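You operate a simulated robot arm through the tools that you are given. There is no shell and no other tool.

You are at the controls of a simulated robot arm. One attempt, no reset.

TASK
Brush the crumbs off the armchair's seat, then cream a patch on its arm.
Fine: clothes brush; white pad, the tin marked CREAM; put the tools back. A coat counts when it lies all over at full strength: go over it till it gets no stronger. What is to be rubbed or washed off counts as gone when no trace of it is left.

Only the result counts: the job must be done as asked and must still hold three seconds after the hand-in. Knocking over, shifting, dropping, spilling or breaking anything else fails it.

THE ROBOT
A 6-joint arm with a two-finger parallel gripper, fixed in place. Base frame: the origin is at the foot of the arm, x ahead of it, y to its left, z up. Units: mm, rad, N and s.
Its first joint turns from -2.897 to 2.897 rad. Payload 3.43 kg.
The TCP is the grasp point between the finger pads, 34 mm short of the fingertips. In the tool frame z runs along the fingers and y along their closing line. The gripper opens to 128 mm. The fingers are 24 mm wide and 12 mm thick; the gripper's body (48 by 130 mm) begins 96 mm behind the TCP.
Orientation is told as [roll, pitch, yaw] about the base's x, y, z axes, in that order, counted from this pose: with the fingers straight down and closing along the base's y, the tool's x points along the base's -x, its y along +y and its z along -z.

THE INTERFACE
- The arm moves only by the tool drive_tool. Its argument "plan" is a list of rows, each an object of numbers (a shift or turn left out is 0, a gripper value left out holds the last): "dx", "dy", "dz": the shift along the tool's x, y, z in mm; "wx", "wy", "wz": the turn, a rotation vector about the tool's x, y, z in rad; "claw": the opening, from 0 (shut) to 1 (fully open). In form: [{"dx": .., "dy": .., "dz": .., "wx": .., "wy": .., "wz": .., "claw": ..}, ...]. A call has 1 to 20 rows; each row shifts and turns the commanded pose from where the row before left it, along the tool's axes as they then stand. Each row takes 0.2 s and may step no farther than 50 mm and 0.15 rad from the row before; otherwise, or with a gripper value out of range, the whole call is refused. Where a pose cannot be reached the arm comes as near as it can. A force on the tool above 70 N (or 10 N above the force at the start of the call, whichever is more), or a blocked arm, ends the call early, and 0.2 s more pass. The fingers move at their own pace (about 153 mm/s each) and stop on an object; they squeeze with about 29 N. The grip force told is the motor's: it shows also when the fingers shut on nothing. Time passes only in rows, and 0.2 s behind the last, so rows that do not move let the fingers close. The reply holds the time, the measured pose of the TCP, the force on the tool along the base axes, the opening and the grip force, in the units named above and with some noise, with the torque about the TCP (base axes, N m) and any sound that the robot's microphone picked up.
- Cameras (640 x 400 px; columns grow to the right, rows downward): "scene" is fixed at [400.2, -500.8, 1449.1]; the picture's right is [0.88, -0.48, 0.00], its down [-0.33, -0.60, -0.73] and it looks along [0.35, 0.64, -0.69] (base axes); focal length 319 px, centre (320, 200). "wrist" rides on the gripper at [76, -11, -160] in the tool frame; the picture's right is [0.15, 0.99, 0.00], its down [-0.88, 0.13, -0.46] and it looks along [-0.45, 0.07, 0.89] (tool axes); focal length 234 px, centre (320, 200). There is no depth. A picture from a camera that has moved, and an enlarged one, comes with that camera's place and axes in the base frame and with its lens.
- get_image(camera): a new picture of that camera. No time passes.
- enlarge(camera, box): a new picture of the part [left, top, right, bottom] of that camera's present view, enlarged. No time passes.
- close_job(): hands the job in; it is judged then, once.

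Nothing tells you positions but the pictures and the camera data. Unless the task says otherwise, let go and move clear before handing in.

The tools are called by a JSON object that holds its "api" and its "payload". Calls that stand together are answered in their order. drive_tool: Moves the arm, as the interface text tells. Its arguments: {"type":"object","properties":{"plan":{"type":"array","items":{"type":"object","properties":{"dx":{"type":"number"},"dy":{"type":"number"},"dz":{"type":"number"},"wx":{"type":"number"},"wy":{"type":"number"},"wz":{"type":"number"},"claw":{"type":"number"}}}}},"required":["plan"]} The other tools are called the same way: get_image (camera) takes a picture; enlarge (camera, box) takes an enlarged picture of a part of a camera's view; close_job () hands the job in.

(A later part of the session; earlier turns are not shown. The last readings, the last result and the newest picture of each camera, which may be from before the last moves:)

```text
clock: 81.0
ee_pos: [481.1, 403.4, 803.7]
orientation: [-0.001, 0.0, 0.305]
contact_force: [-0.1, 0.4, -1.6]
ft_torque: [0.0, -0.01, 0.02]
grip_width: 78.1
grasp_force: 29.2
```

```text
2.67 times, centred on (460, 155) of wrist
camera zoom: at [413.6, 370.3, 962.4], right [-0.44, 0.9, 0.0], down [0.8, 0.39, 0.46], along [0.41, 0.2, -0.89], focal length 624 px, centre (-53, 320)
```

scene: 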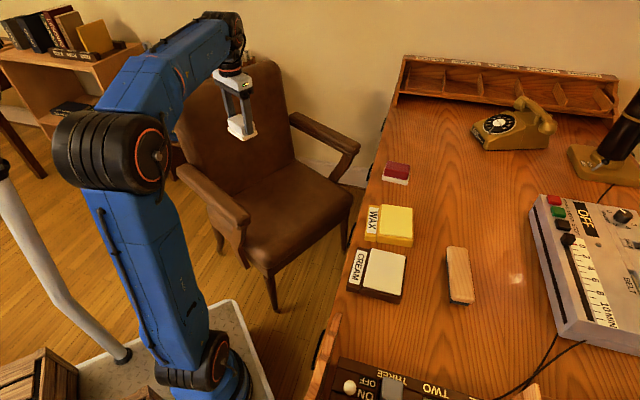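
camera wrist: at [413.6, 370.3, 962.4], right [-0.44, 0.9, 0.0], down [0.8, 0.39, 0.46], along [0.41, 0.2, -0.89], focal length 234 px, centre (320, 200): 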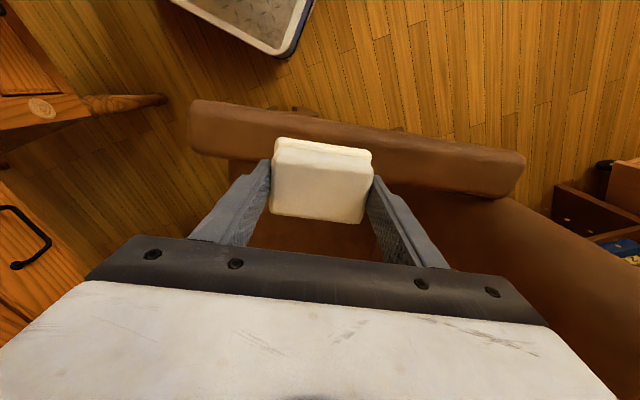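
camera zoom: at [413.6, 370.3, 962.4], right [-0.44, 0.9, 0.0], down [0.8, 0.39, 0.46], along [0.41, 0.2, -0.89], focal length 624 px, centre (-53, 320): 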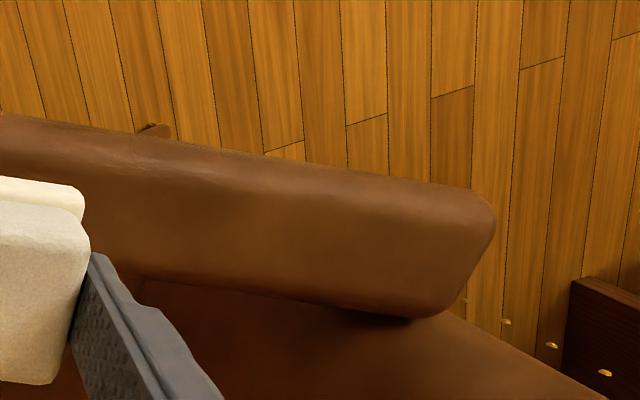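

The arm's top runs parallel to the tool's y axis and the pad is centred on it within 3 mm. Descending to just above the arm, then feeling for contact.

{"api": "drive_tool", "payload": {"plan": [{"dx": 2.5, "dz": 25}, {"dz": 20}, {"dz": 8}, {"dz": 4}, {}]}}

{"api": "enlarge", "payload": {"camera": "scene", "box": [170, 130, 270, 240]}}

```text
clock: 82.2
ee_pos: [478.8, 403.7, 745.3]
orientation: [-0.001, 0.0, 0.308]
contact_force: [0.1, -0.4, 0.0]
ft_torque: [-0.01, 0.01, -0.04]
grip_width: 78.0
grasp_force: 29.2
```

```text
3.64 times, centred on (220, 185) of scene
camera zoom: at [400.2, -500.8, 1449.1], right [0.88, -0.48, 0.0], down [-0.33, -0.6, -0.73], along [0.35, 0.64, -0.69], focal length 1160 px, centre (684, 254)
```

zoom: 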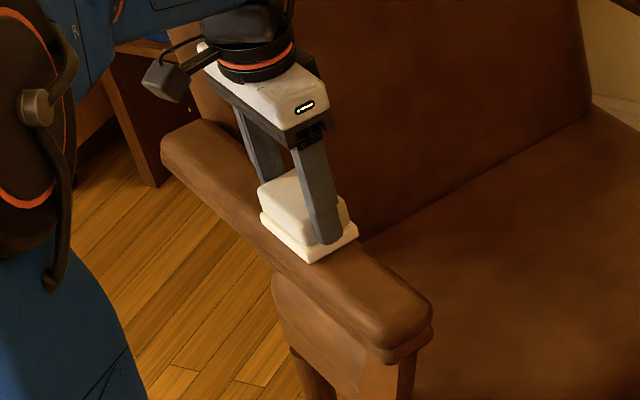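

{"api": "drive_tool", "payload": {"plan": [{"dz": 3}, {"dz": 2}]}}

{"api": "drive_tool", "payload": {"plan": [{"dz": 2}, {"dz": 1}]}}

```text
clock: 82.8
ee_pos: [479.0, 403.4, 741.0]
orientation: [0.002, -0.004, 0.306]
contact_force: [2.6, -1.9, 25.0]
ft_torque: [-0.87, -0.14, 0.02]
grip_width: 78.5
grasp_force: 29.0
```

```text
clock: 83.4
ee_pos: [478.4, 405.1, 739.9]
orientation: [0.006, -0.004, 0.307]
contact_force: [10.2, -1.5, 58.2]
ft_torque: [-0.77, -0.47, 0.02]
grip_width: 78.5
grasp_force: 29.0
```

Contact came at z≈742, and the second step pressed too hard (58 N). I back off right away to a light press.

{"api": "drive_tool", "payload": {"plan": [{"dz": -2.5}]}}

{"api": "enlarge", "payload": {"camera": "scene", "box": [170, 130, 270, 240]}}

```text
clock: 83.8
ee_pos: [478.4, 403.3, 739.1]
orientation: [0.002, -0.001, 0.308]
contact_force: [12.9, 7.0, 37.2]
ft_torque: [0.51, -0.75, 0.02]
grip_width: 78.5
grasp_force: 29.4
```

```text
3.64 times, centred on (220, 185) of scene
camera zoom: at [400.2, -500.8, 1449.1], right [0.88, -0.48, 0.0], down [-0.33, -0.6, -0.73], along [0.35, 0.64, -0.69], focal length 1160 px, centre (684, 254)
```

zoom: 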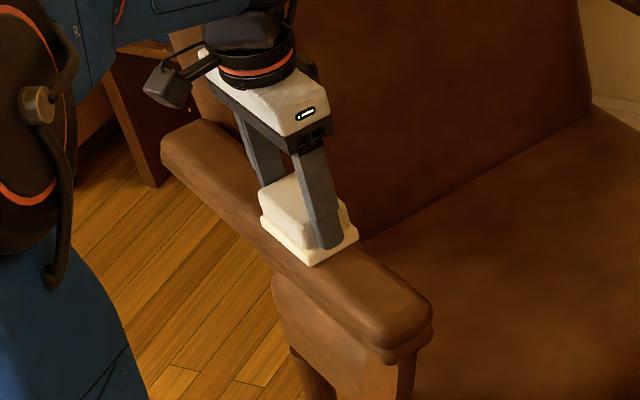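

{"api": "drive_tool", "payload": {"plan": [{"dz": -1.2}, {}]}}

```text
clock: 84.4
ee_pos: [477.3, 403.2, 739.7]
orientation: [0.0, 0.001, 0.309]
contact_force: [0.4, 4.6, 8.3]
ft_torque: [0.49, -0.09, 0.07]
grip_width: 78.1
grasp_force: 29.1
```

Light press now, about 8 N. A short rub along the arm, then I'll look at where the coat shows.

{"api": "drive_tool", "payload": {"plan": [{"dy": -8}, {"dy": -8}, {"dy": 8}, {"dy": 8}]}}

{"api": "drive_tool", "payload": {"plan": [{"dz": -3}, {"dz": -20}, {"dz": -40}, {"dx": -45}, {"dx": -45}, {}]}}

{"api": "get_image", "payload": {"camera": "wrist"}}

{"api": "enlarge", "payload": {"camera": "scene", "box": [170, 130, 270, 240]}}

```text
clock: 85.4
ee_pos: [477.6, 402.6, 741.0]
orientation: [0.0, 0.0, 0.306]
contact_force: [0.0, -0.9, -1.7]
ft_torque: [0.01, -0.01, 0.06]
grip_width: 78.1
grasp_force: 28.7
```

```text
clock: 86.8
ee_pos: [565.2, 428.3, 804.3]
orientation: [0.002, -0.001, 0.307]
contact_force: [-0.5, -0.3, -0.5]
ft_torque: [0.01, -0.01, 0.02]
grip_width: 78.0
grasp_force: 29.0
```

```text
taken
camera wrist: at [497.2, 395.1, 963.1], right [-0.44, 0.9, 0.0], down [0.8, 0.39, 0.46], along [0.41, 0.2, -0.89], focal length 234 px, centre (320, 200)
```

wrist: 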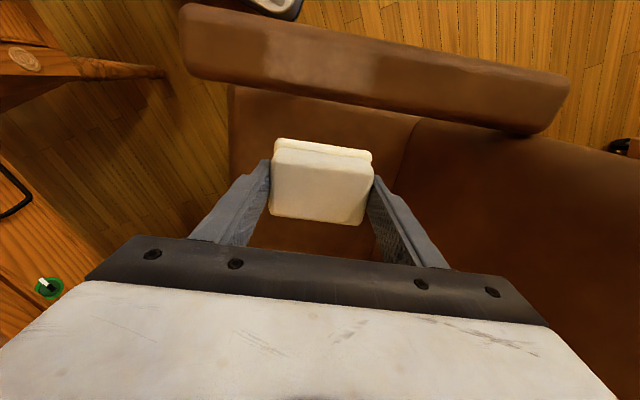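

```text
3.64 times, centred on (220, 185) of scene
camera zoom: at [400.2, -500.8, 1449.1], right [0.88, -0.48, 0.0], down [-0.33, -0.6, -0.73], along [0.35, 0.64, -0.69], focal length 1160 px, centre (684, 254)
```

zoom: 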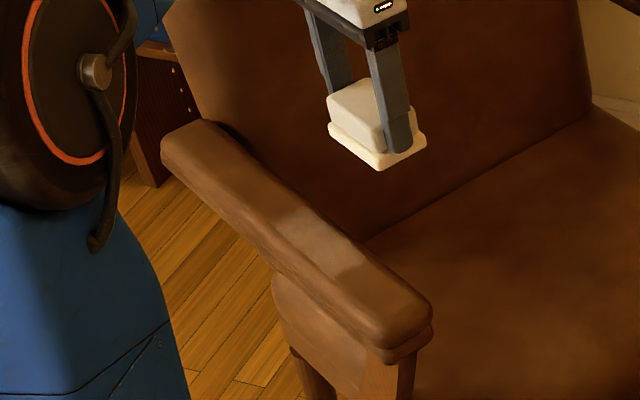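

A lighter coat patch is showing on the arm. I'll enlarge to see its shape and strength.

{"api": "enlarge", "payload": {"camera": "wrist", "box": [220, 10, 440, 120]}}

{"api": "enlarge", "payload": {"camera": "scene", "box": [200, 165, 260, 220]}}

```text
2.91 times, centred on (330, 65) of wrist
camera zoom: at [497.2, 395.1, 963.1], right [-0.44, 0.9, 0.0], down [0.8, 0.39, 0.46], along [0.41, 0.2, -0.89], focal length 681 px, centre (291, 593)
```

zoom: 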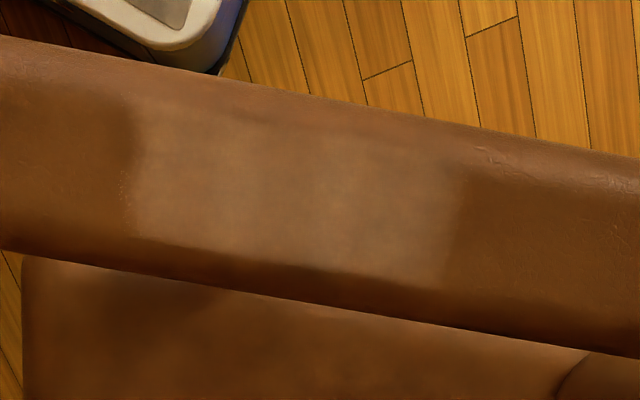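

```text
7.27 times, centred on (230, 192) of scene
camera zoom: at [400.2, -500.8, 1449.1], right [0.88, -0.48, 0.0], down [-0.33, -0.6, -0.73], along [0.35, 0.64, -0.69], focal length 2320 px, centre (974, 254)
```

zoom: 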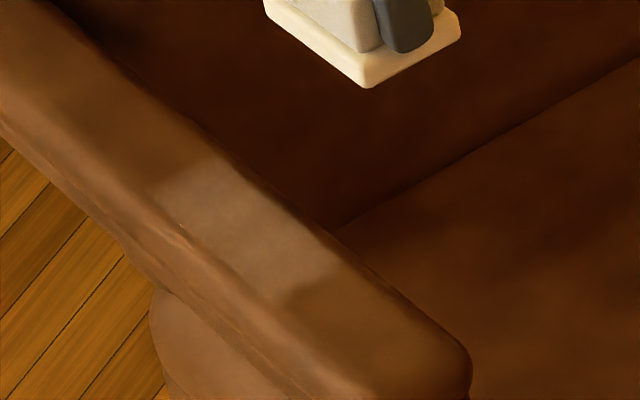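

The coat is roughly 116 × 41 mm and still looks fairly thin. I'll go back, press lightly and rub over a longer stretch to strengthen it and see whether it has a fixed boundary.

{"api": "drive_tool", "payload": {"plan": [{"dx": 45}, {"dx": 45}, {"dz": 30}, {"dz": 22}, {"dz": 8}, {}]}}

{"api": "drive_tool", "payload": {"plan": [{"dz": 2}, {"dz": 1}]}}

```text
clock: 88.2
ee_pos: [478.4, 404.0, 743.2]
orientation: [0.0, 0.0, 0.307]
contact_force: [-1.2, -0.3, 0.2]
ft_torque: [0.02, 0.0, -0.01]
grip_width: 77.8
grasp_force: 28.8
```

```text
clock: 88.8
ee_pos: [478.7, 402.8, 739.9]
orientation: [0.001, 0.001, 0.307]
contact_force: [-0.2, -0.3, -0.4]
ft_torque: [0.04, 0.03, 0.02]
grip_width: 77.9
grasp_force: 28.7
```

{"api": "drive_tool", "payload": {"plan": [{"dz": 1}]}}

```text
clock: 89.2
ee_pos: [478.1, 403.0, 739.6]
orientation: [0.0, 0.0, 0.309]
contact_force: [-0.8, 0.2, 1.5]
ft_torque: [-0.08, 0.03, -0.04]
grip_width: 78.0
grasp_force: 29.6
```

{"api": "drive_tool", "payload": {"plan": [{"dz": 0.8}]}}

```text
clock: 89.6
ee_pos: [478.4, 402.7, 740.2]
orientation: [0.003, -0.001, 0.307]
contact_force: [-4.0, -1.1, 18.3]
ft_torque: [-0.78, 0.08, -0.07]
grip_width: 78.0
grasp_force: 29.2
```

{"api": "drive_tool", "payload": {"plan": [{"dy": -8}, {"dy": -8}, {"dy": -8}, {"dy": 8}, {"dy": 8}, {"dy": 8}, {"dy": 8}, {"dy": 8}, {"dy": 8}, {"dy": -8}, {"dy": -8}, {"dy": -8}]}}

```text
clock: 92.2
ee_pos: [478.1, 404.3, 740.5]
orientation: [0.002, -0.001, 0.306]
contact_force: [-4.7, 14.1, 29.9]
ft_torque: [0.18, 0.2, -0.05]
grip_width: 78.1
grasp_force: 28.9
```

{"api": "drive_tool", "payload": {"plan": [{"dz": -3}, {"dz": -20}, {"dz": -40}, {"dx": -45}, {"dx": -45}, {}]}}

{"api": "enlarge", "payload": {"camera": "wrist", "box": [180, 0, 460, 150]}}

{"api": "enlarge", "payload": {"camera": "scene", "box": [190, 130, 270, 220]}}

```text
clock: 93.6
ee_pos: [564.9, 429.1, 804.0]
orientation: [0.001, -0.001, 0.308]
contact_force: [0.1, -0.4, -0.7]
ft_torque: [-0.02, -0.02, 0.04]
grip_width: 78.1
grasp_force: 28.9
```

```text
2.29 times, centred on (320, 75) of wrist
camera zoom: at [497.1, 396.0, 962.1], right [-0.44, 0.9, 0.0], down [0.8, 0.39, 0.46], along [0.41, 0.2, -0.89], focal length 535 px, centre (320, 486)
```

zoom: 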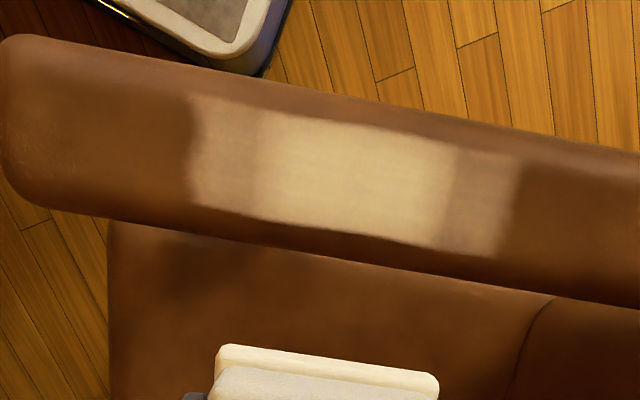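

```text
4.44 times, centred on (230, 175) of scene
camera zoom: at [400.2, -500.8, 1449.1], right [0.88, -0.48, 0.0], down [-0.33, -0.6, -0.73], along [0.35, 0.64, -0.69], focal length 1418 px, centre (720, 311)
```

zoom: 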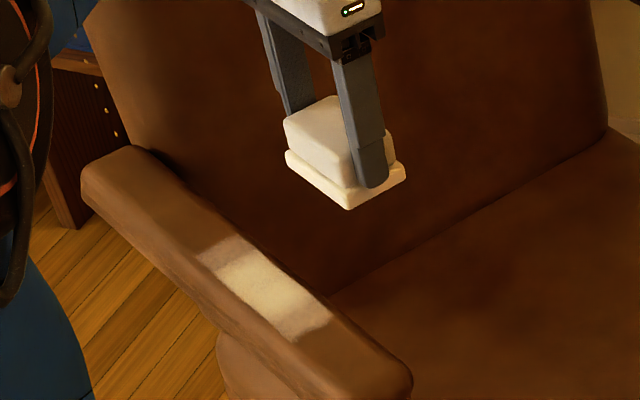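

The coat now shows clearly: strongest in the middle where the pad pressed longest, weaker at the ends where it only passed. I'll go over a longer stretch to even it out and learn its limits.

{"api": "drive_tool", "payload": {"plan": [{"dx": 45, "dy": 20}, {"dx": 45, "dy": 20}, {"dz": 30}, {"dz": 22}, {"dz": 9}, {}]}}

{"api": "drive_tool", "payload": {"plan": [{"dz": 1.5}, {"dz": 1}]}}

```text
clock: 95.0
ee_pos: [468.7, 441.2, 742.3]
orientation: [0.001, 0.003, 0.306]
contact_force: [0.1, 0.6, -0.1]
ft_torque: [0.03, 0.01, -0.01]
grip_width: 77.8
grasp_force: 29.7
```

```text
clock: 95.6
ee_pos: [467.3, 441.2, 739.7]
orientation: [0.002, -0.001, 0.307]
contact_force: [5.7, -1.8, 19.4]
ft_torque: [-0.82, -0.33, 0.17]
grip_width: 78.2
grasp_force: 29.1
```

{"api": "drive_tool", "payload": {"plan": [{"dy": 7}, {"dy": 7}, {"dy": 7}, {"dy": 7}, {"dy": -7}, {"dy": -7}, {"dy": -7}, {"dy": -7}, {"dy": -7}, {"dy": -7}, {"dy": -7}, {"dy": -7}]}}

```text
clock: 98.2
ee_pos: [474.7, 415.5, 738.2]
orientation: [0.0, -0.002, 0.308]
contact_force: [-5.3, 18.1, 47.1]
ft_torque: [0.41, 0.14, 0.01]
grip_width: 78.1
grasp_force: 29.1
```

Force grows when moving toward the front, so the arm rises slightly that way. I'll ease up and continue the stroke forward.

{"api": "drive_tool", "payload": {"plan": [{"dz": -1.2}, {"dy": -7}, {"dy": -7}, {"dy": -7, "dz": -0.3}]}}

```text
clock: 99.2
ee_pos: [480.3, 393.9, 738.7]
orientation: [0.0, 0.0, 0.309]
contact_force: [-2.4, 5.9, 14.6]
ft_torque: [0.39, -0.09, 0.11]
grip_width: 78.2
grasp_force: 29.2
```

{"api": "drive_tool", "payload": {"plan": [{"dy": -7}, {"dy": -7, "dz": -0.2}, {"dy": -7}, {"dy": -7, "dz": -0.2}, {"dy": -7}, {"dy": 7}, {"dy": 7, "dz": 0.2}, {"dy": 7}, {"dy": 7, "dz": 0.2}, {"dy": 7}]}}

{"api": "drive_tool", "payload": {"plan": [{"dz": -3}, {"dz": -20}, {"dz": -40}, {"dx": -45}, {"dx": -45}, {}]}}

{"api": "enlarge", "payload": {"camera": "wrist", "box": [180, 0, 460, 150]}}

{"api": "enlarge", "payload": {"camera": "scene", "box": [190, 130, 270, 220]}}

```text
clock: 101.4
ee_pos: [479.4, 395.7, 740.4]
orientation: [0.002, -0.001, 0.308]
contact_force: [2.9, -4.5, 13.7]
ft_torque: [-0.74, -0.21, 0.03]
grip_width: 78.1
grasp_force: 28.7
```

```text
clock: 102.8
ee_pos: [567.5, 420.9, 802.2]
orientation: [0.001, 0.0, 0.308]
contact_force: [-0.4, 1.0, 0.0]
ft_torque: [0.02, -0.02, -0.01]
grip_width: 78.1
grasp_force: 29.2
```

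```text
2.29 times, centred on (320, 75) of wrist
camera zoom: at [499.6, 388.9, 960.7], right [-0.44, 0.9, 0.0], down [0.8, 0.39, 0.46], along [0.41, 0.2, -0.89], focal length 535 px, centre (320, 486)
```

zoom: 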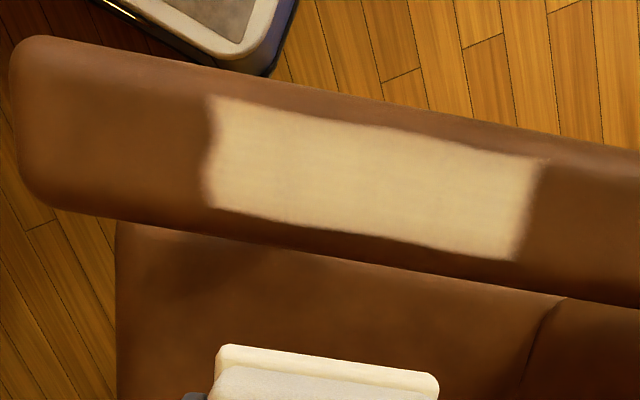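

```text
4.44 times, centred on (230, 175) of scene
camera zoom: at [400.2, -500.8, 1449.1], right [0.88, -0.48, 0.0], down [-0.33, -0.6, -0.73], along [0.35, 0.64, -0.69], focal length 1418 px, centre (720, 311)
```

zoom: 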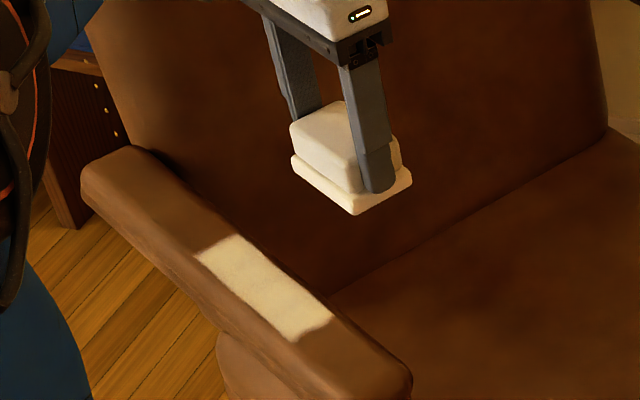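

The coat now fills a fixed, bounded patch (it did not grow past its ends though I rubbed beyond them). I'll enlarge to check whether it's uniform.

{"api": "enlarge", "payload": {"camera": "wrist", "box": [255, 25, 345, 95]}}

{"api": "enlarge", "payload": {"camera": "wrist", "box": [335, 40, 435, 120]}}

{"api": "enlarge", "payload": {"camera": "scene", "box": [210, 165, 260, 215]}}

```text
5.71 times, centred on (300, 60) of wrist
camera zoom: at [499.6, 388.9, 960.7], right [-0.44, 0.9, 0.0], down [0.8, 0.39, 0.46], along [0.41, 0.2, -0.89], focal length 1338 px, centre (434, 1000)
```

zoom: 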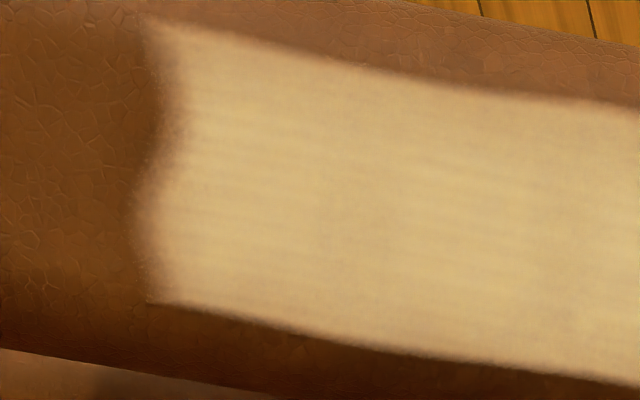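

```text
5.00 times, centred on (385, 80) of wrist
camera zoom: at [499.6, 388.9, 960.7], right [-0.44, 0.9, 0.0], down [0.8, 0.39, 0.46], along [0.41, 0.2, -0.89], focal length 1171 px, centre (-5, 800)
```

zoom: 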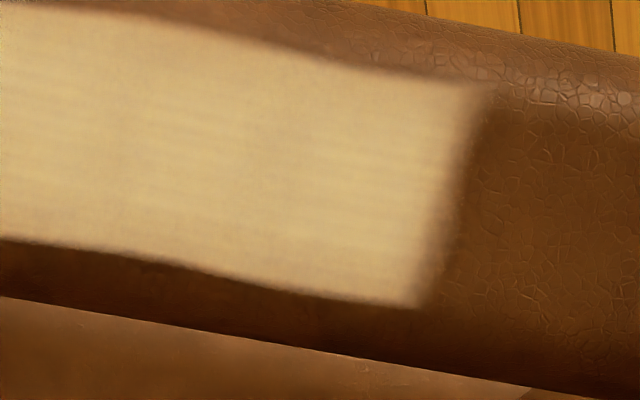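

```text
8.00 times, centred on (235, 190) of scene
camera zoom: at [400.2, -500.8, 1449.1], right [0.88, -0.48, 0.0], down [-0.33, -0.6, -0.73], along [0.35, 0.64, -0.69], focal length 2552 px, centre (1000, 280)
```

zoom: 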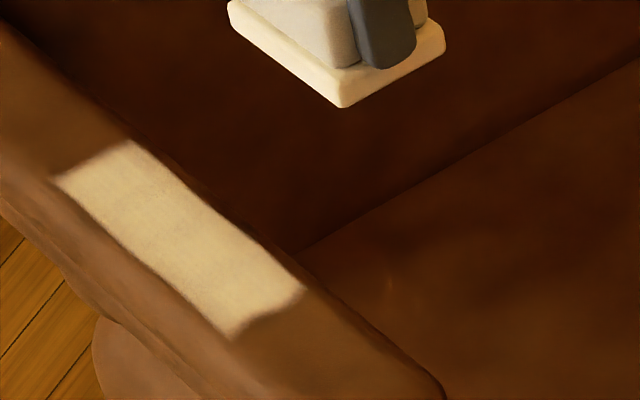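

The patch looks nearly uniform, possibly slightly weaker at the ends. I'll go over the whole of it again a couple of times and compare.

{"api": "drive_tool", "payload": {"plan": [{"dx": 45}, {"dx": 45}, {"dz": 30}, {"dz": 22}, {"dz": 8}, {"dz": 1}, {}]}}

{"api": "drive_tool", "payload": {"plan": [{"dz": 1.2}]}}

```text
clock: 104.4
ee_pos: [481.2, 395.5, 741.9]
orientation: [0.002, 0.0, 0.306]
contact_force: [-0.2, -0.6, -0.1]
ft_torque: [-0.03, -0.01, -0.01]
grip_width: 78.1
grasp_force: 28.9
```

```text
clock: 104.8
ee_pos: [480.2, 394.2, 741.2]
orientation: [0.002, 0.0, 0.309]
contact_force: [0.3, -0.2, -0.5]
ft_torque: [0.02, -0.03, 0.02]
grip_width: 78.3
grasp_force: 28.7
```

{"api": "drive_tool", "payload": {"plan": [{"dz": 1.2}]}}

```text
clock: 105.2
ee_pos: [479.9, 395.0, 739.6]
orientation: [0.002, 0.0, 0.308]
contact_force: [0.5, -0.1, 2.7]
ft_torque: [-0.16, 0.0, 0.02]
grip_width: 78.2
grasp_force: 28.9
```

{"api": "drive_tool", "payload": {"plan": [{"dz": 0.7}]}}

```text
clock: 105.6
ee_pos: [480.2, 394.5, 739.2]
orientation: [0.003, -0.001, 0.308]
contact_force: [-3.2, -4.4, 15.1]
ft_torque: [-0.65, 0.06, -0.14]
grip_width: 78.3
grasp_force: 29.1
```

{"api": "drive_tool", "payload": {"plan": [{"dy": -7}, {"dy": -7, "dz": -0.2}, {"dy": -7}, {"dy": -7, "dz": -0.2}, {"dy": -7}, {"dy": 7}, {"dy": 7, "dz": 0.2}, {"dy": 7}, {"dy": 7, "dz": 0.2}, {"dy": 7}]}}

{"api": "drive_tool", "payload": {"plan": [{"dy": 7}, {"dy": 7}, {"dy": 7}, {"dy": 7}, {"dy": 7}]}}

```text
clock: 107.8
ee_pos: [480.8, 394.3, 739.6]
orientation: [0.003, -0.001, 0.308]
contact_force: [2.7, -14.5, 31.9]
ft_torque: [-0.92, -0.21, 0.08]
grip_width: 78.1
grasp_force: 29.0
```

```text
clock: 109.0
ee_pos: [471.8, 428.5, 739.6]
orientation: [0.002, 0.0, 0.306]
contact_force: [4.1, -11.2, 26.4]
ft_torque: [-0.35, -0.22, -0.09]
grip_width: 78.2
grasp_force: 29.4
```

{"api": "drive_tool", "payload": {"plan": [{"dy": 7}, {"dy": 7}, {"dy": 7}, {"dy": 7}, {"dy": 7}, {"dy": -7}, {"dy": -7}, {"dy": -7}, {"dy": -7}, {"dy": -7}]}}

{"api": "drive_tool", "payload": {"plan": [{"dy": -7, "dz": -0.4}, {"dy": -7}, {"dy": -7}, {"dy": -7}, {"dy": -7}]}}

{"api": "drive_tool", "payload": {"plan": [{"dz": -3}, {"dz": -20}, {"dz": -40}, {"dx": -45}, {"dx": -45}, {}]}}

{"api": "enlarge", "payload": {"camera": "wrist", "box": [180, 0, 460, 150]}}

{"api": "enlarge", "payload": {"camera": "scene", "box": [190, 130, 270, 220]}}

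```text
clock: 111.2
ee_pos: [472.4, 429.6, 739.6]
orientation: [0.002, -0.003, 0.307]
contact_force: [-2.9, 9.8, 24.3]
ft_torque: [0.1, 0.09, -0.01]
grip_width: 78.1
grasp_force: 29.3
```

```text
clock: 112.4
ee_pos: [481.4, 395.9, 738.8]
orientation: [0.0, -0.001, 0.307]
contact_force: [-2.1, 5.3, 13.7]
ft_torque: [0.07, 0.03, 0.01]
grip_width: 78.1
grasp_force: 29.4
```

```text
clock: 113.8
ee_pos: [566.7, 423.4, 800.3]
orientation: [0.001, 0.0, 0.305]
contact_force: [-0.4, 0.6, -1.0]
ft_torque: [0.02, 0.01, 0.02]
grip_width: 77.9
grasp_force: 28.6
```

```text
2.29 times, centred on (320, 75) of wrist
camera zoom: at [499.7, 390.3, 960.0], right [-0.44, 0.9, 0.0], down [0.8, 0.39, 0.46], along [0.41, 0.2, -0.89], focal length 535 px, centre (320, 486)
```

zoom: 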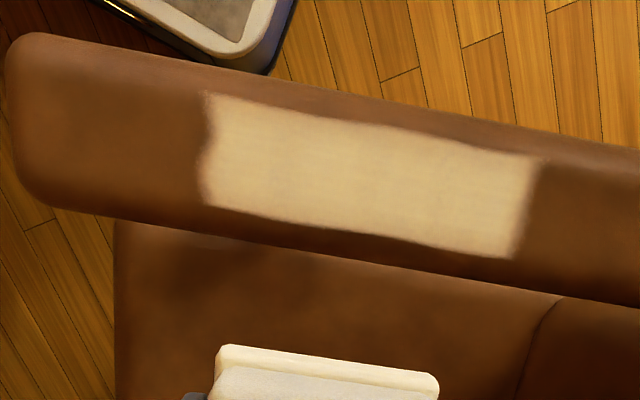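

```text
4.44 times, centred on (230, 175) of scene
camera zoom: at [400.2, -500.8, 1449.1], right [0.88, -0.48, 0.0], down [-0.33, -0.6, -0.73], along [0.35, 0.64, -0.69], focal length 1418 px, centre (720, 311)
```

zoom: 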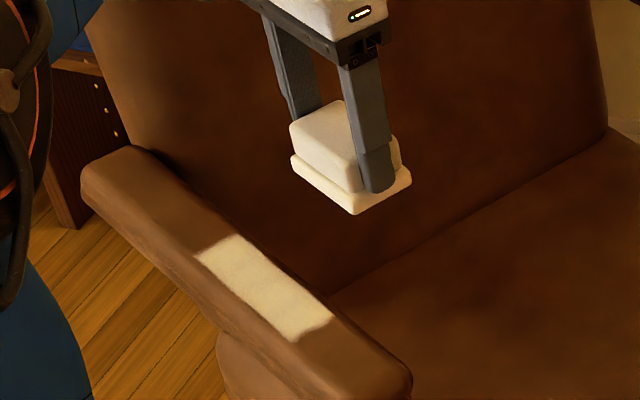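

No visible change from the last pass, which suggests full strength, but a spent pad would look the same. I'll compare the pad's base with the unused red pad's base to judge whether it's still loaded.

{"api": "enlarge", "payload": {"camera": "scene", "box": [250, 145, 290, 185]}}

{"api": "enlarge", "payload": {"camera": "scene", "box": [375, 150, 415, 190]}}

{"api": "enlarge", "payload": {"camera": "wrist", "box": [255, 25, 345, 95]}}

{"api": "enlarge", "payload": {"camera": "wrist", "box": [335, 40, 435, 120]}}

```text
10.00 times, centred on (270, 165) of scene
camera zoom: at [400.2, -500.8, 1449.1], right [0.88, -0.48, 0.0], down [-0.33, -0.6, -0.73], along [0.35, 0.64, -0.69], focal length 3190 px, centre (820, 550)
```

zoom: 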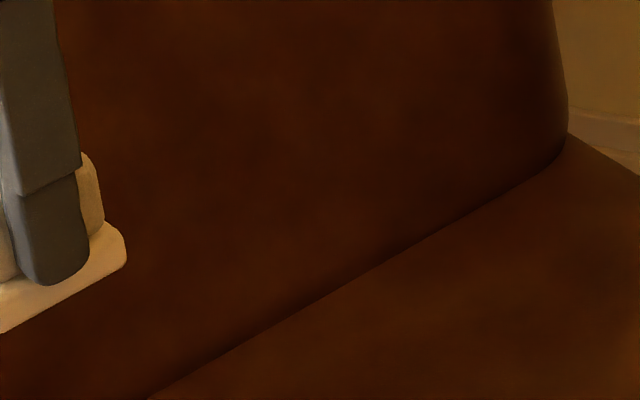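

```text
10.00 times, centred on (395, 170) of scene
camera zoom: at [400.2, -500.8, 1449.1], right [0.88, -0.48, 0.0], down [-0.33, -0.6, -0.73], along [0.35, 0.64, -0.69], focal length 3190 px, centre (-430, 500)
```

zoom: 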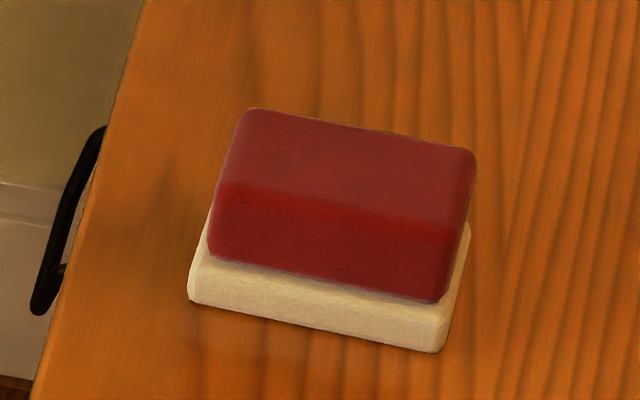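

```text
5.71 times, centred on (300, 60) of wrist
camera zoom: at [499.7, 390.3, 960.0], right [-0.44, 0.9, 0.0], down [0.8, 0.39, 0.46], along [0.41, 0.2, -0.89], focal length 1338 px, centre (434, 1000)
```

zoom: 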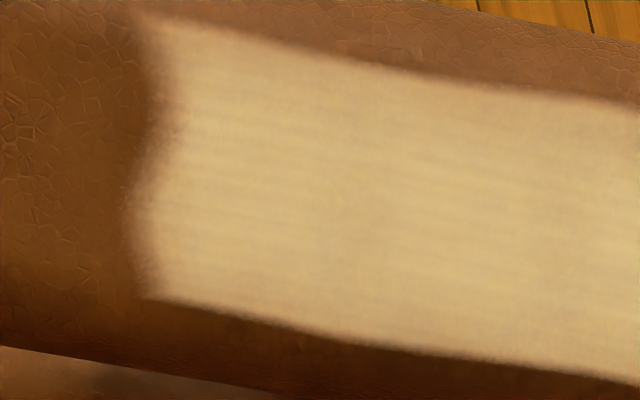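

```text
5.00 times, centred on (385, 80) of wrist
camera zoom: at [499.7, 390.3, 960.0], right [-0.44, 0.9, 0.0], down [0.8, 0.39, 0.46], along [0.41, 0.2, -0.89], focal length 1171 px, centre (-5, 800)
```

zoom: 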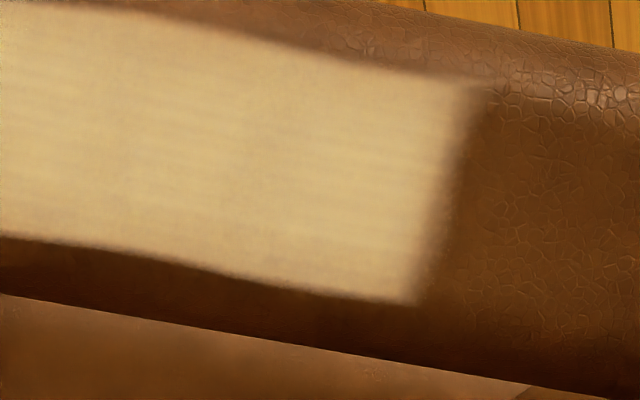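

The patch looks uniform and unchanged. For certainty I'll reload the pad once more and give one further pass; heading back to the cream tin at height.

{"api": "drive_tool", "payload": {"plan": [{"dz": -40}, {"dz": -40}, {"dz": -40}, {"dz": -30}, {"dx": 1.2, "dy": -45}, {"dx": 1.2, "dy": -45}, {"dx": 1.2, "dy": -45}, {"dx": 1.2, "dy": -45}, {"dx": 1.2, "dy": -45}, {"dx": 1.2, "dy": -45}, {"dx": 1.2, "dy": -45}, {"dx": 1.2, "dy": -45}, {"dx": 1.2, "dy": -45}, {"dx": 1.2, "dy": -45}, {"dx": 1.2, "dy": -45}, {"dx": 1.2, "dy": -45}, {"dx": 1.2, "dy": -45}, {"dx": 1.2, "dy": -45}, {}]}}

{"api": "drive_tool", "payload": {"plan": [{"wz": -0.136}, {"wz": -0.136}, {"wz": -0.136}, {"wz": -0.136}, {}]}}

{"api": "get_image", "payload": {"camera": "wrist"}}

{"api": "get_image", "payload": {"camera": "scene"}}

```text
clock: 117.8
ee_pos: [742.1, -183.6, 951.2]
orientation: [0.001, -0.001, 0.307]
contact_force: [-0.1, 1.0, -0.7]
ft_torque: [0.03, -0.02, -0.02]
grip_width: 78.1
grasp_force: 29.4
```

```text
clock: 119.0
ee_pos: [741.5, -183.0, 950.8]
orientation: [0.002, 0.0, 0.851]
contact_force: [-0.1, 0.1, -0.6]
ft_torque: [0.02, 0.01, 0.02]
grip_width: 78.2
grasp_force: 28.6
```

```text
taken
camera wrist: at [701.0, -247.3, 1110.2], right [-0.84, 0.54, 0.0], down [0.48, 0.75, 0.46], along [0.25, 0.38, -0.89], focal length 234 px, centre (320, 200)
```

wrist: 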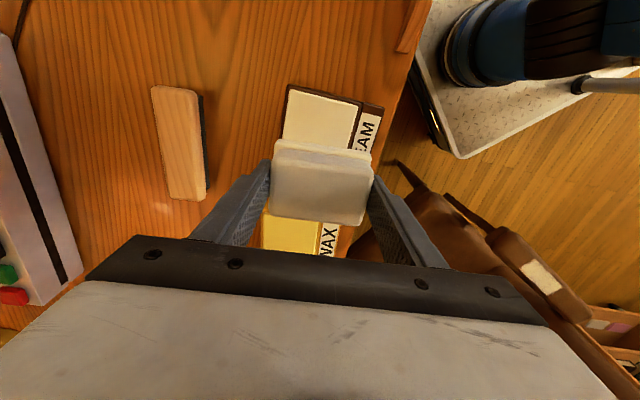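

```text
taken
```

scene: 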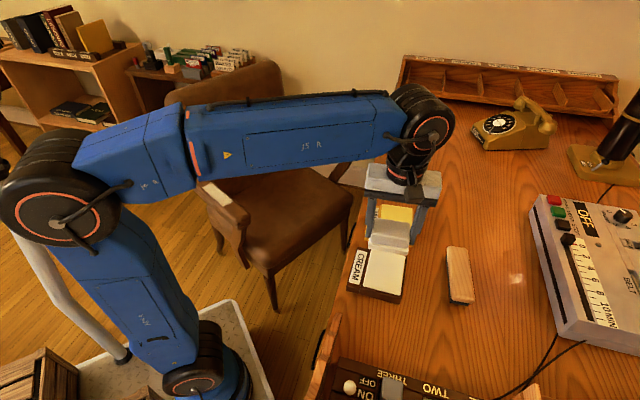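

Above the tin again in the same spot (2 mm correction). Lowering, then 1 mm steps to a gentle contact.

{"api": "drive_tool", "payload": {"plan": [{"dx": 1.8, "dy": -0.9, "dz": 30}, {"dz": 30}, {"dz": 22}, {"dz": 6}, {}]}}

{"api": "drive_tool", "payload": {"plan": [{"dz": 1.5}]}}

```text
clock: 120.2
ee_pos: [742.4, -185.7, 862.3]
orientation: [0.001, 0.0, 0.852]
contact_force: [0.2, 0.3, -0.7]
ft_torque: [0.04, 0.03, 0.01]
grip_width: 78.1
grasp_force: 28.9
```

```text
clock: 120.6
ee_pos: [742.9, -185.2, 860.5]
orientation: [0.001, -0.002, 0.851]
contact_force: [0.3, 0.4, -0.4]
ft_torque: [0.01, 0.02, -0.02]
grip_width: 78.4
grasp_force: 29.6
```

{"api": "drive_tool", "payload": {"plan": [{"dz": 1.5}]}}

```text
clock: 121.0
ee_pos: [742.3, -184.3, 860.0]
orientation: [0.001, -0.002, 0.851]
contact_force: [-0.2, -0.4, -0.2]
ft_torque: [0.01, -0.02, 0.0]
grip_width: 78.2
grasp_force: 29.0
```

{"api": "drive_tool", "payload": {"plan": [{"dz": 1}]}}

```text
clock: 121.4
ee_pos: [741.4, -185.3, 858.5]
orientation: [0.0, -0.001, 0.85]
contact_force: [-0.5, 0.0, -1.0]
ft_torque: [-0.02, -0.03, -0.02]
grip_width: 78.0
grasp_force: 29.1
```

{"api": "drive_tool", "payload": {"plan": [{"dz": 1}]}}

```text
clock: 121.8
ee_pos: [742.5, -185.5, 858.2]
orientation: [-0.001, -0.001, 0.851]
contact_force: [0.2, 0.7, -0.1]
ft_torque: [0.01, -0.02, -0.01]
grip_width: 77.9
grasp_force: 28.8
```

{"api": "drive_tool", "payload": {"plan": [{"dz": 1}]}}

```text
clock: 122.2
ee_pos: [740.0, -185.1, 857.1]
orientation: [0.0, -0.001, 0.851]
contact_force: [-1.6, 0.2, -1.3]
ft_torque: [-0.04, -0.04, 0.02]
grip_width: 78.1
grasp_force: 29.3
```

{"api": "drive_tool", "payload": {"plan": [{"dz": 1}]}}

```text
clock: 122.6
ee_pos: [741.9, -184.1, 857.0]
orientation: [0.001, 0.0, 0.851]
contact_force: [-0.9, -0.7, -1.7]
ft_torque: [-0.01, -0.01, 0.0]
grip_width: 78.3
grasp_force: 28.9
```

{"api": "drive_tool", "payload": {"plan": [{"dz": 1}]}}

```text
clock: 123.0
ee_pos: [740.7, -184.8, 855.5]
orientation: [0.0, 0.0, 0.852]
contact_force: [0.3, 1.0, 3.4]
ft_torque: [-0.05, -0.06, -0.01]
grip_width: 78.2
grasp_force: 29.1
```

Contact just begins at z≈855.5. A little more for a firm but gentle press, hold briefly, then straight up.

{"api": "drive_tool", "payload": {"plan": [{"dz": 0.8}, {}, {}]}}

```text
clock: 123.8
ee_pos: [741.9, -185.0, 854.9]
orientation: [-0.003, -0.002, 0.851]
contact_force: [7.4, -0.4, 25.9]
ft_torque: [0.04, -0.06, -0.04]
grip_width: 77.9
grasp_force: 28.5
```

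{"api": "drive_tool", "payload": {"plan": [{"dz": -5}, {"dz": -30}, {"dz": -40}, {"dz": -25}, {"wz": 0.136}, {"wz": 0.136}, {"wz": 0.136}, {"wz": 0.136}, {}]}}

{"api": "enlarge", "payload": {"camera": "scene", "box": [320, 170, 460, 310]}}

{"api": "drive_tool", "payload": {"plan": [{"dx": 5.34, "dy": 45.16}, {"dx": 5.34, "dy": 45.16}, {"dx": 5.34, "dy": 45.16}, {"dx": 5.34, "dy": 45.16}, {"dx": 5.34, "dy": 45.16}, {"dx": 5.34, "dy": 45.16}, {"dx": 5.34, "dy": 45.16}, {"dx": 5.34, "dy": 45.16}, {"dx": 5.34, "dy": 45.16}, {"dx": 5.34, "dy": 45.16}, {"dx": 5.34, "dy": 45.16}, {"dx": 5.34, "dy": 45.16}, {"dx": 5.34, "dy": 45.16}, {"dx": 5.34, "dy": 45.16}, {}]}}

{"api": "get_image", "payload": {"camera": "wrist"}}

```text
clock: 125.8
ee_pos: [741.0, -184.2, 954.0]
orientation: [0.001, -0.001, 0.305]
contact_force: [-0.6, -0.5, -0.7]
ft_torque: [0.01, 0.01, -0.02]
grip_width: 78.2
grasp_force: 28.9
```

```text
2.86 times, centred on (390, 240) of scene
camera zoom: at [400.2, -500.8, 1449.1], right [0.88, -0.48, 0.0], down [-0.33, -0.6, -0.73], along [0.35, 0.64, -0.69], focal length 912 px, centre (120, 86)
```

zoom: 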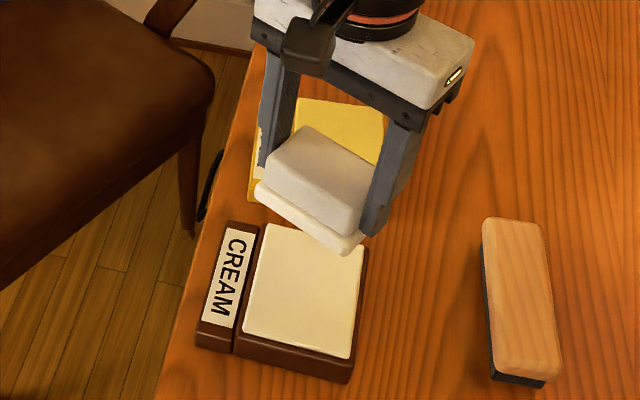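

```text
clock: 129.0
ee_pos: [479.2, 395.2, 955.0]
orientation: [0.0, 0.0, 0.309]
contact_force: [-0.3, -0.5, 0.0]
ft_torque: [0.0, -0.02, -0.02]
grip_width: 78.2
grasp_force: 28.8
```

```text
taken
camera wrist: at [411.0, 362.4, 1114.4], right [-0.44, 0.9, 0.0], down [0.8, 0.39, 0.46], along [0.41, 0.2, -0.89], focal length 234 px, centre (320, 200)
```

wrist: 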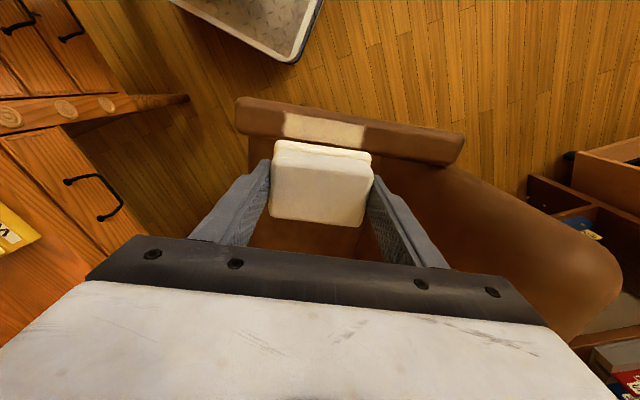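

The tin hasn't moved. Descending onto the patch again with the reloaded pad.

{"api": "drive_tool", "payload": {"plan": [{"dz": 40}, {"dz": 40}, {"dz": 40}, {"dz": 40}, {"dz": 40}, {"dz": 12}, {"dz": 2}, {}]}}

{"api": "drive_tool", "payload": {"plan": [{"dz": 1.2}]}}

```text
clock: 130.8
ee_pos: [480.7, 395.7, 740.1]
orientation: [0.002, 0.001, 0.307]
contact_force: [0.8, -0.2, 0.4]
ft_torque: [0.01, -0.02, 0.02]
grip_width: 78.0
grasp_force: 28.7
```

```text
clock: 131.2
ee_pos: [480.7, 395.4, 740.6]
orientation: [0.002, -0.001, 0.308]
contact_force: [0.3, 0.2, 4.8]
ft_torque: [-0.2, -0.05, 0.0]
grip_width: 78.1
grasp_force: 29.1
```

{"api": "drive_tool", "payload": {"plan": [{"dz": 0.5}]}}

```text
clock: 131.6
ee_pos: [479.9, 395.2, 739.8]
orientation: [0.002, -0.002, 0.306]
contact_force: [3.7, 1.0, 12.6]
ft_torque: [-0.42, -0.26, 0.11]
grip_width: 78.3
grasp_force: 28.6
```

{"api": "drive_tool", "payload": {"plan": [{"dy": -7}, {"dy": -7, "dz": -0.1}, {"dy": -7}, {"dy": -7, "dz": -0.1}, {"dy": -7}, {"dy": 7}, {"dy": 7, "dz": 0.1}, {"dy": 7}, {"dy": 7, "dz": 0.1}, {"dy": 7}]}}

{"api": "drive_tool", "payload": {"plan": [{"dy": 7}, {"dy": 7}, {"dy": 7}, {"dy": 7}, {"dy": 7}]}}

```text
clock: 133.8
ee_pos: [477.6, 395.5, 739.7]
orientation: [0.003, -0.001, 0.308]
contact_force: [2.5, -6.4, 14.6]
ft_torque: [-0.43, -0.13, -0.03]
grip_width: 78.2
grasp_force: 29.1
```

```text
clock: 135.0
ee_pos: [470.3, 429.2, 740.2]
orientation: [0.001, 0.0, 0.307]
contact_force: [1.4, -3.4, 5.6]
ft_torque: [-0.02, -0.08, -0.03]
grip_width: 78.3
grasp_force: 29.6
```

{"api": "drive_tool", "payload": {"plan": [{"dz": 0.5}, {"dy": 7}, {"dy": 7}, {"dy": 7, "dz": 0.2}, {"dy": 7}, {"dy": 7}, {"dy": -7}, {"dy": -7}, {"dy": -7}, {"dy": 7}, {"dy": 7}, {"dy": 7}]}}

```text
clock: 137.6
ee_pos: [457.2, 462.1, 739.7]
orientation: [0.002, -0.002, 0.307]
contact_force: [1.4, -2.7, 5.6]
ft_torque: [-0.35, -0.1, 0.07]
grip_width: 78.4
grasp_force: 29.0
```

{"api": "drive_tool", "payload": {"plan": [{"dz": 0.6}, {"dy": -7}, {"dy": -7}, {"dy": -7}, {"dy": -7}, {"dy": -7}]}}

```text
clock: 139.0
ee_pos: [468.1, 429.7, 738.7]
orientation: [0.001, -0.002, 0.307]
contact_force: [-3.4, 10.2, 26.2]
ft_torque: [-0.01, 0.05, -0.07]
grip_width: 78.2
grasp_force: 28.7
```

{"api": "drive_tool", "payload": {"plan": [{"dy": -7, "dz": -0.4}, {"dy": -7}, {"dy": -7, "dz": -0.2}, {"dy": -7}, {"dy": -7, "dz": -0.2}]}}

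```text
clock: 140.2
ee_pos: [479.2, 396.2, 739.1]
orientation: [0.0, 0.001, 0.309]
contact_force: [-1.5, 4.3, 11.4]
ft_torque: [-0.03, 0.03, 0.05]
grip_width: 78.1
grasp_force: 29.3
```

{"api": "drive_tool", "payload": {"plan": [{"dy": -7}, {"dy": -7, "dz": -0.1}, {"dy": -7}, {"dy": -7, "dz": -0.1}, {"dy": -7}, {"dy": 7}, {"dy": 7, "dz": 0.1}, {"dy": 7}]}}

{"api": "drive_tool", "payload": {"plan": [{"dz": -3}, {"dz": -20}, {"dz": -40}, {"dx": -45, "dy": 14}, {"dx": -45}, {}]}}

{"api": "enlarge", "payload": {"camera": "wrist", "box": [180, 0, 460, 150]}}

{"api": "enlarge", "payload": {"camera": "scene", "box": [190, 130, 270, 220]}}

{"api": "enlarge", "payload": {"camera": "wrist", "box": [255, 25, 345, 95]}}

{"api": "enlarge", "payload": {"camera": "wrist", "box": [335, 40, 435, 120]}}

```text
clock: 142.0
ee_pos: [482.1, 381.5, 739.6]
orientation: [0.002, -0.001, 0.307]
contact_force: [8.4, -17.8, 42.1]
ft_torque: [-1.12, -0.36, 0.01]
grip_width: 78.3
grasp_force: 29.4
```

```text
clock: 143.4
ee_pos: [564.6, 423.1, 802.0]
orientation: [0.002, 0.0, 0.308]
contact_force: [-0.1, 0.0, -1.0]
ft_torque: [-0.01, 0.03, 0.03]
grip_width: 78.1
grasp_force: 28.6
```

```text
2.29 times, centred on (320, 75) of wrist
camera zoom: at [497.0, 389.9, 961.4], right [-0.44, 0.9, 0.0], down [0.8, 0.39, 0.46], along [0.41, 0.2, -0.89], focal length 535 px, centre (320, 486)
```

zoom: 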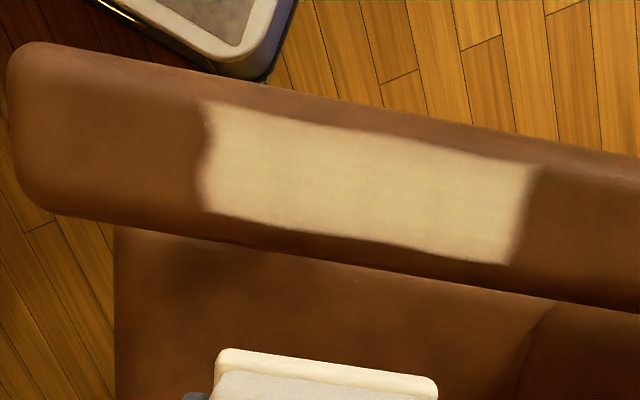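

```text
4.44 times, centred on (230, 175) of scene
camera zoom: at [400.2, -500.8, 1449.1], right [0.88, -0.48, 0.0], down [-0.33, -0.6, -0.73], along [0.35, 0.64, -0.69], focal length 1418 px, centre (720, 311)
```

zoom: 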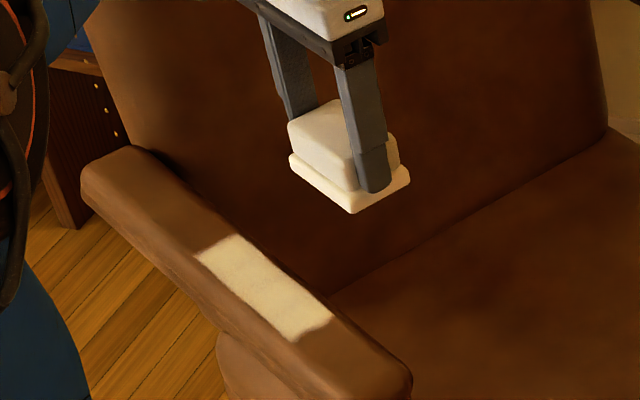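

```text
5.71 times, centred on (300, 60) of wrist
camera zoom: at [497.0, 389.9, 961.4], right [-0.44, 0.9, 0.0], down [0.8, 0.39, 0.46], along [0.41, 0.2, -0.89], focal length 1338 px, centre (434, 1000)
```

zoom: 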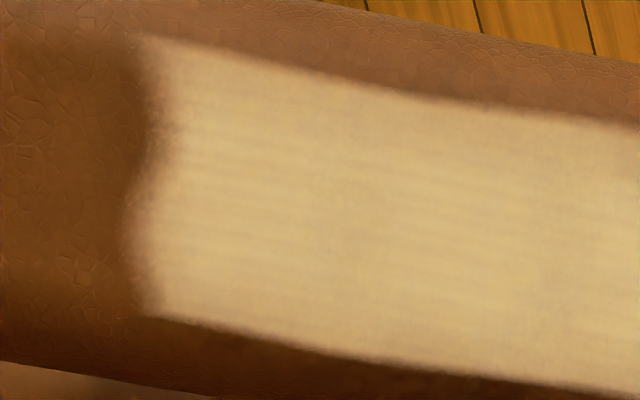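

```text
5.00 times, centred on (385, 80) of wrist
camera zoom: at [497.0, 389.9, 961.4], right [-0.44, 0.9, 0.0], down [0.8, 0.39, 0.46], along [0.41, 0.2, -0.89], focal length 1171 px, centre (-5, 800)
```

zoom: 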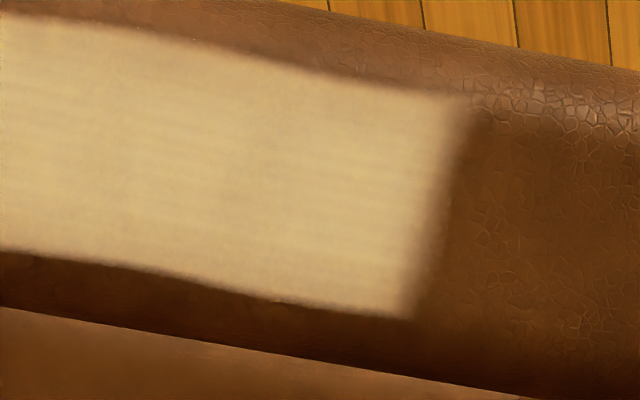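

The coat is unchanged after the fresh load, uniform all over the patch: full strength. Now I return the white pad to its home at (935, 33), yaw 0.719.

{"api": "drive_tool", "payload": {"plan": [{"dz": -40}, {"dz": -40}, {"dz": -40}, {"dz": -32}, {"dx": -19.6, "dy": -40.3}, {"dx": -19.6, "dy": -40.3}, {"dx": -19.6, "dy": -40.3}, {"dx": -19.6, "dy": -40.3}, {"dx": -19.6, "dy": -40.3}, {"dx": -19.6, "dy": -40.3}, {"dx": -19.6, "dy": -40.3}, {"dx": -19.6, "dy": -40.3}, {"dx": -19.6, "dy": -40.3}, {"dx": -19.6, "dy": -40.3}, {"dx": -19.6, "dy": -40.3}, {"dx": -19.6, "dy": -40.3}, {}]}}

{"api": "drive_tool", "payload": {"plan": [{"wz": -0.137}, {"wz": -0.137}, {"wz": -0.137}, {}]}}

{"api": "get_image", "payload": {"camera": "wrist"}}

{"api": "get_image", "payload": {"camera": "scene"}}

```text
clock: 147.0
ee_pos: [932.9, 31.4, 955.0]
orientation: [0.001, 0.0, 0.308]
contact_force: [0.2, 0.3, -1.2]
ft_torque: [-0.01, -0.02, 0.02]
grip_width: 78.2
grasp_force: 29.5
```

```text
clock: 148.0
ee_pos: [935.7, 32.3, 953.7]
orientation: [0.001, 0.0, 0.72]
contact_force: [0.3, 0.4, -0.3]
ft_torque: [0.0, -0.02, 0.02]
grip_width: 77.9
grasp_force: 29.0
```

```text
taken
camera wrist: at [885.6, -25.6, 1113.6], right [-0.76, 0.65, 0.0], down [0.58, 0.68, 0.46], along [0.29, 0.35, -0.89], focal length 234 px, centre (320, 200)
```

wrist: 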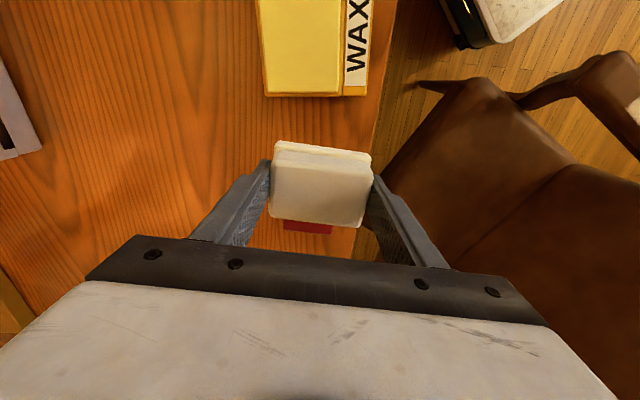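

```text
taken
```

scene: 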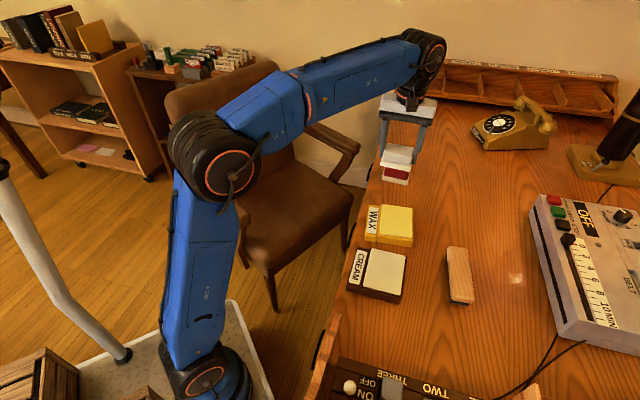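

Over the pad's home spot. Lowering to just above the desk and then stepping down to a soft contact.

{"api": "drive_tool", "payload": {"plan": [{"dz": 40}, {"dz": 40}, {"dz": 30}, {"dz": 12}, {}]}}

{"api": "enlarge", "payload": {"camera": "scene", "box": [360, 130, 440, 210]}}

{"api": "drive_tool", "payload": {"plan": [{"dz": 3}, {"dz": 2}, {"dz": 2}]}}

```text
clock: 149.2
ee_pos: [935.0, 32.2, 831.2]
orientation: [0.001, 0.0, 0.719]
contact_force: [-0.2, -0.1, -0.8]
ft_torque: [0.03, 0.01, 0.0]
grip_width: 77.9
grasp_force: 29.4
```

```text
5.00 times, centred on (400, 170) of scene
camera zoom: at [400.2, -500.8, 1449.1], right [0.88, -0.48, 0.0], down [-0.33, -0.6, -0.73], along [0.35, 0.64, -0.69], focal length 1595 px, centre (-80, 350)
```

zoom: 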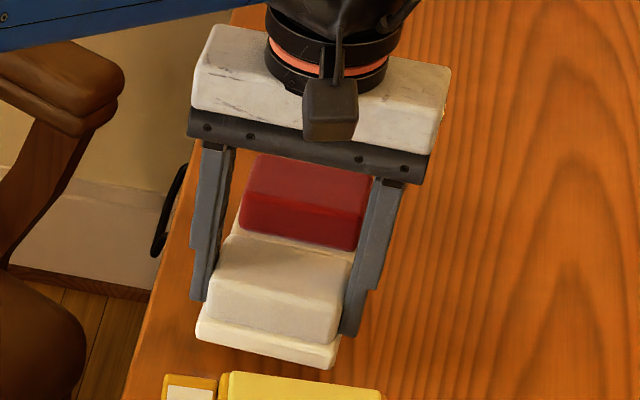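

```text
clock: 150.0
ee_pos: [935.2, 33.3, 825.2]
orientation: [-0.001, -0.002, 0.721]
contact_force: [0.0, -0.2, -0.8]
ft_torque: [-0.01, -0.01, -0.03]
grip_width: 78.2
grasp_force: 28.9
```

{"api": "drive_tool", "payload": {"plan": [{"dz": 1.2}]}}

{"api": "drive_tool", "payload": {"plan": [{"dz": 1}]}}

{"api": "drive_tool", "payload": {"plan": [{"dz": 0.8}]}}

```text
clock: 150.4
ee_pos: [934.6, 33.8, 824.4]
orientation: [0.0, 0.0, 0.72]
contact_force: [0.9, 0.0, -0.8]
ft_torque: [0.01, 0.02, 0.01]
grip_width: 78.2
grasp_force: 28.9
```

```text
clock: 150.8
ee_pos: [933.9, 33.9, 822.5]
orientation: [0.001, 0.0, 0.721]
contact_force: [-0.5, -0.5, -0.4]
ft_torque: [-0.02, 0.0, -0.03]
grip_width: 78.3
grasp_force: 28.7
```

```text
clock: 151.2
ee_pos: [935.2, 34.7, 821.8]
orientation: [0.001, 0.001, 0.718]
contact_force: [-0.2, -0.2, -0.7]
ft_torque: [0.01, 0.06, 0.0]
grip_width: 78.0
grasp_force: 29.1
```

{"api": "drive_tool", "payload": {"plan": [{"dz": 0.8}]}}

{"api": "drive_tool", "payload": {"plan": [{"dz": 0.7}]}}

```text
clock: 151.6
ee_pos: [935.1, 33.9, 820.4]
orientation: [0.004, -0.002, 0.72]
contact_force: [0.8, -0.3, -0.5]
ft_torque: [-0.03, -0.01, 0.0]
grip_width: 77.8
grasp_force: 29.5
```

```text
clock: 152.0
ee_pos: [934.5, 33.9, 820.6]
orientation: [0.002, -0.001, 0.718]
contact_force: [0.1, -0.4, -1.0]
ft_torque: [0.01, 0.0, 0.01]
grip_width: 78.0
grasp_force: 29.0
```

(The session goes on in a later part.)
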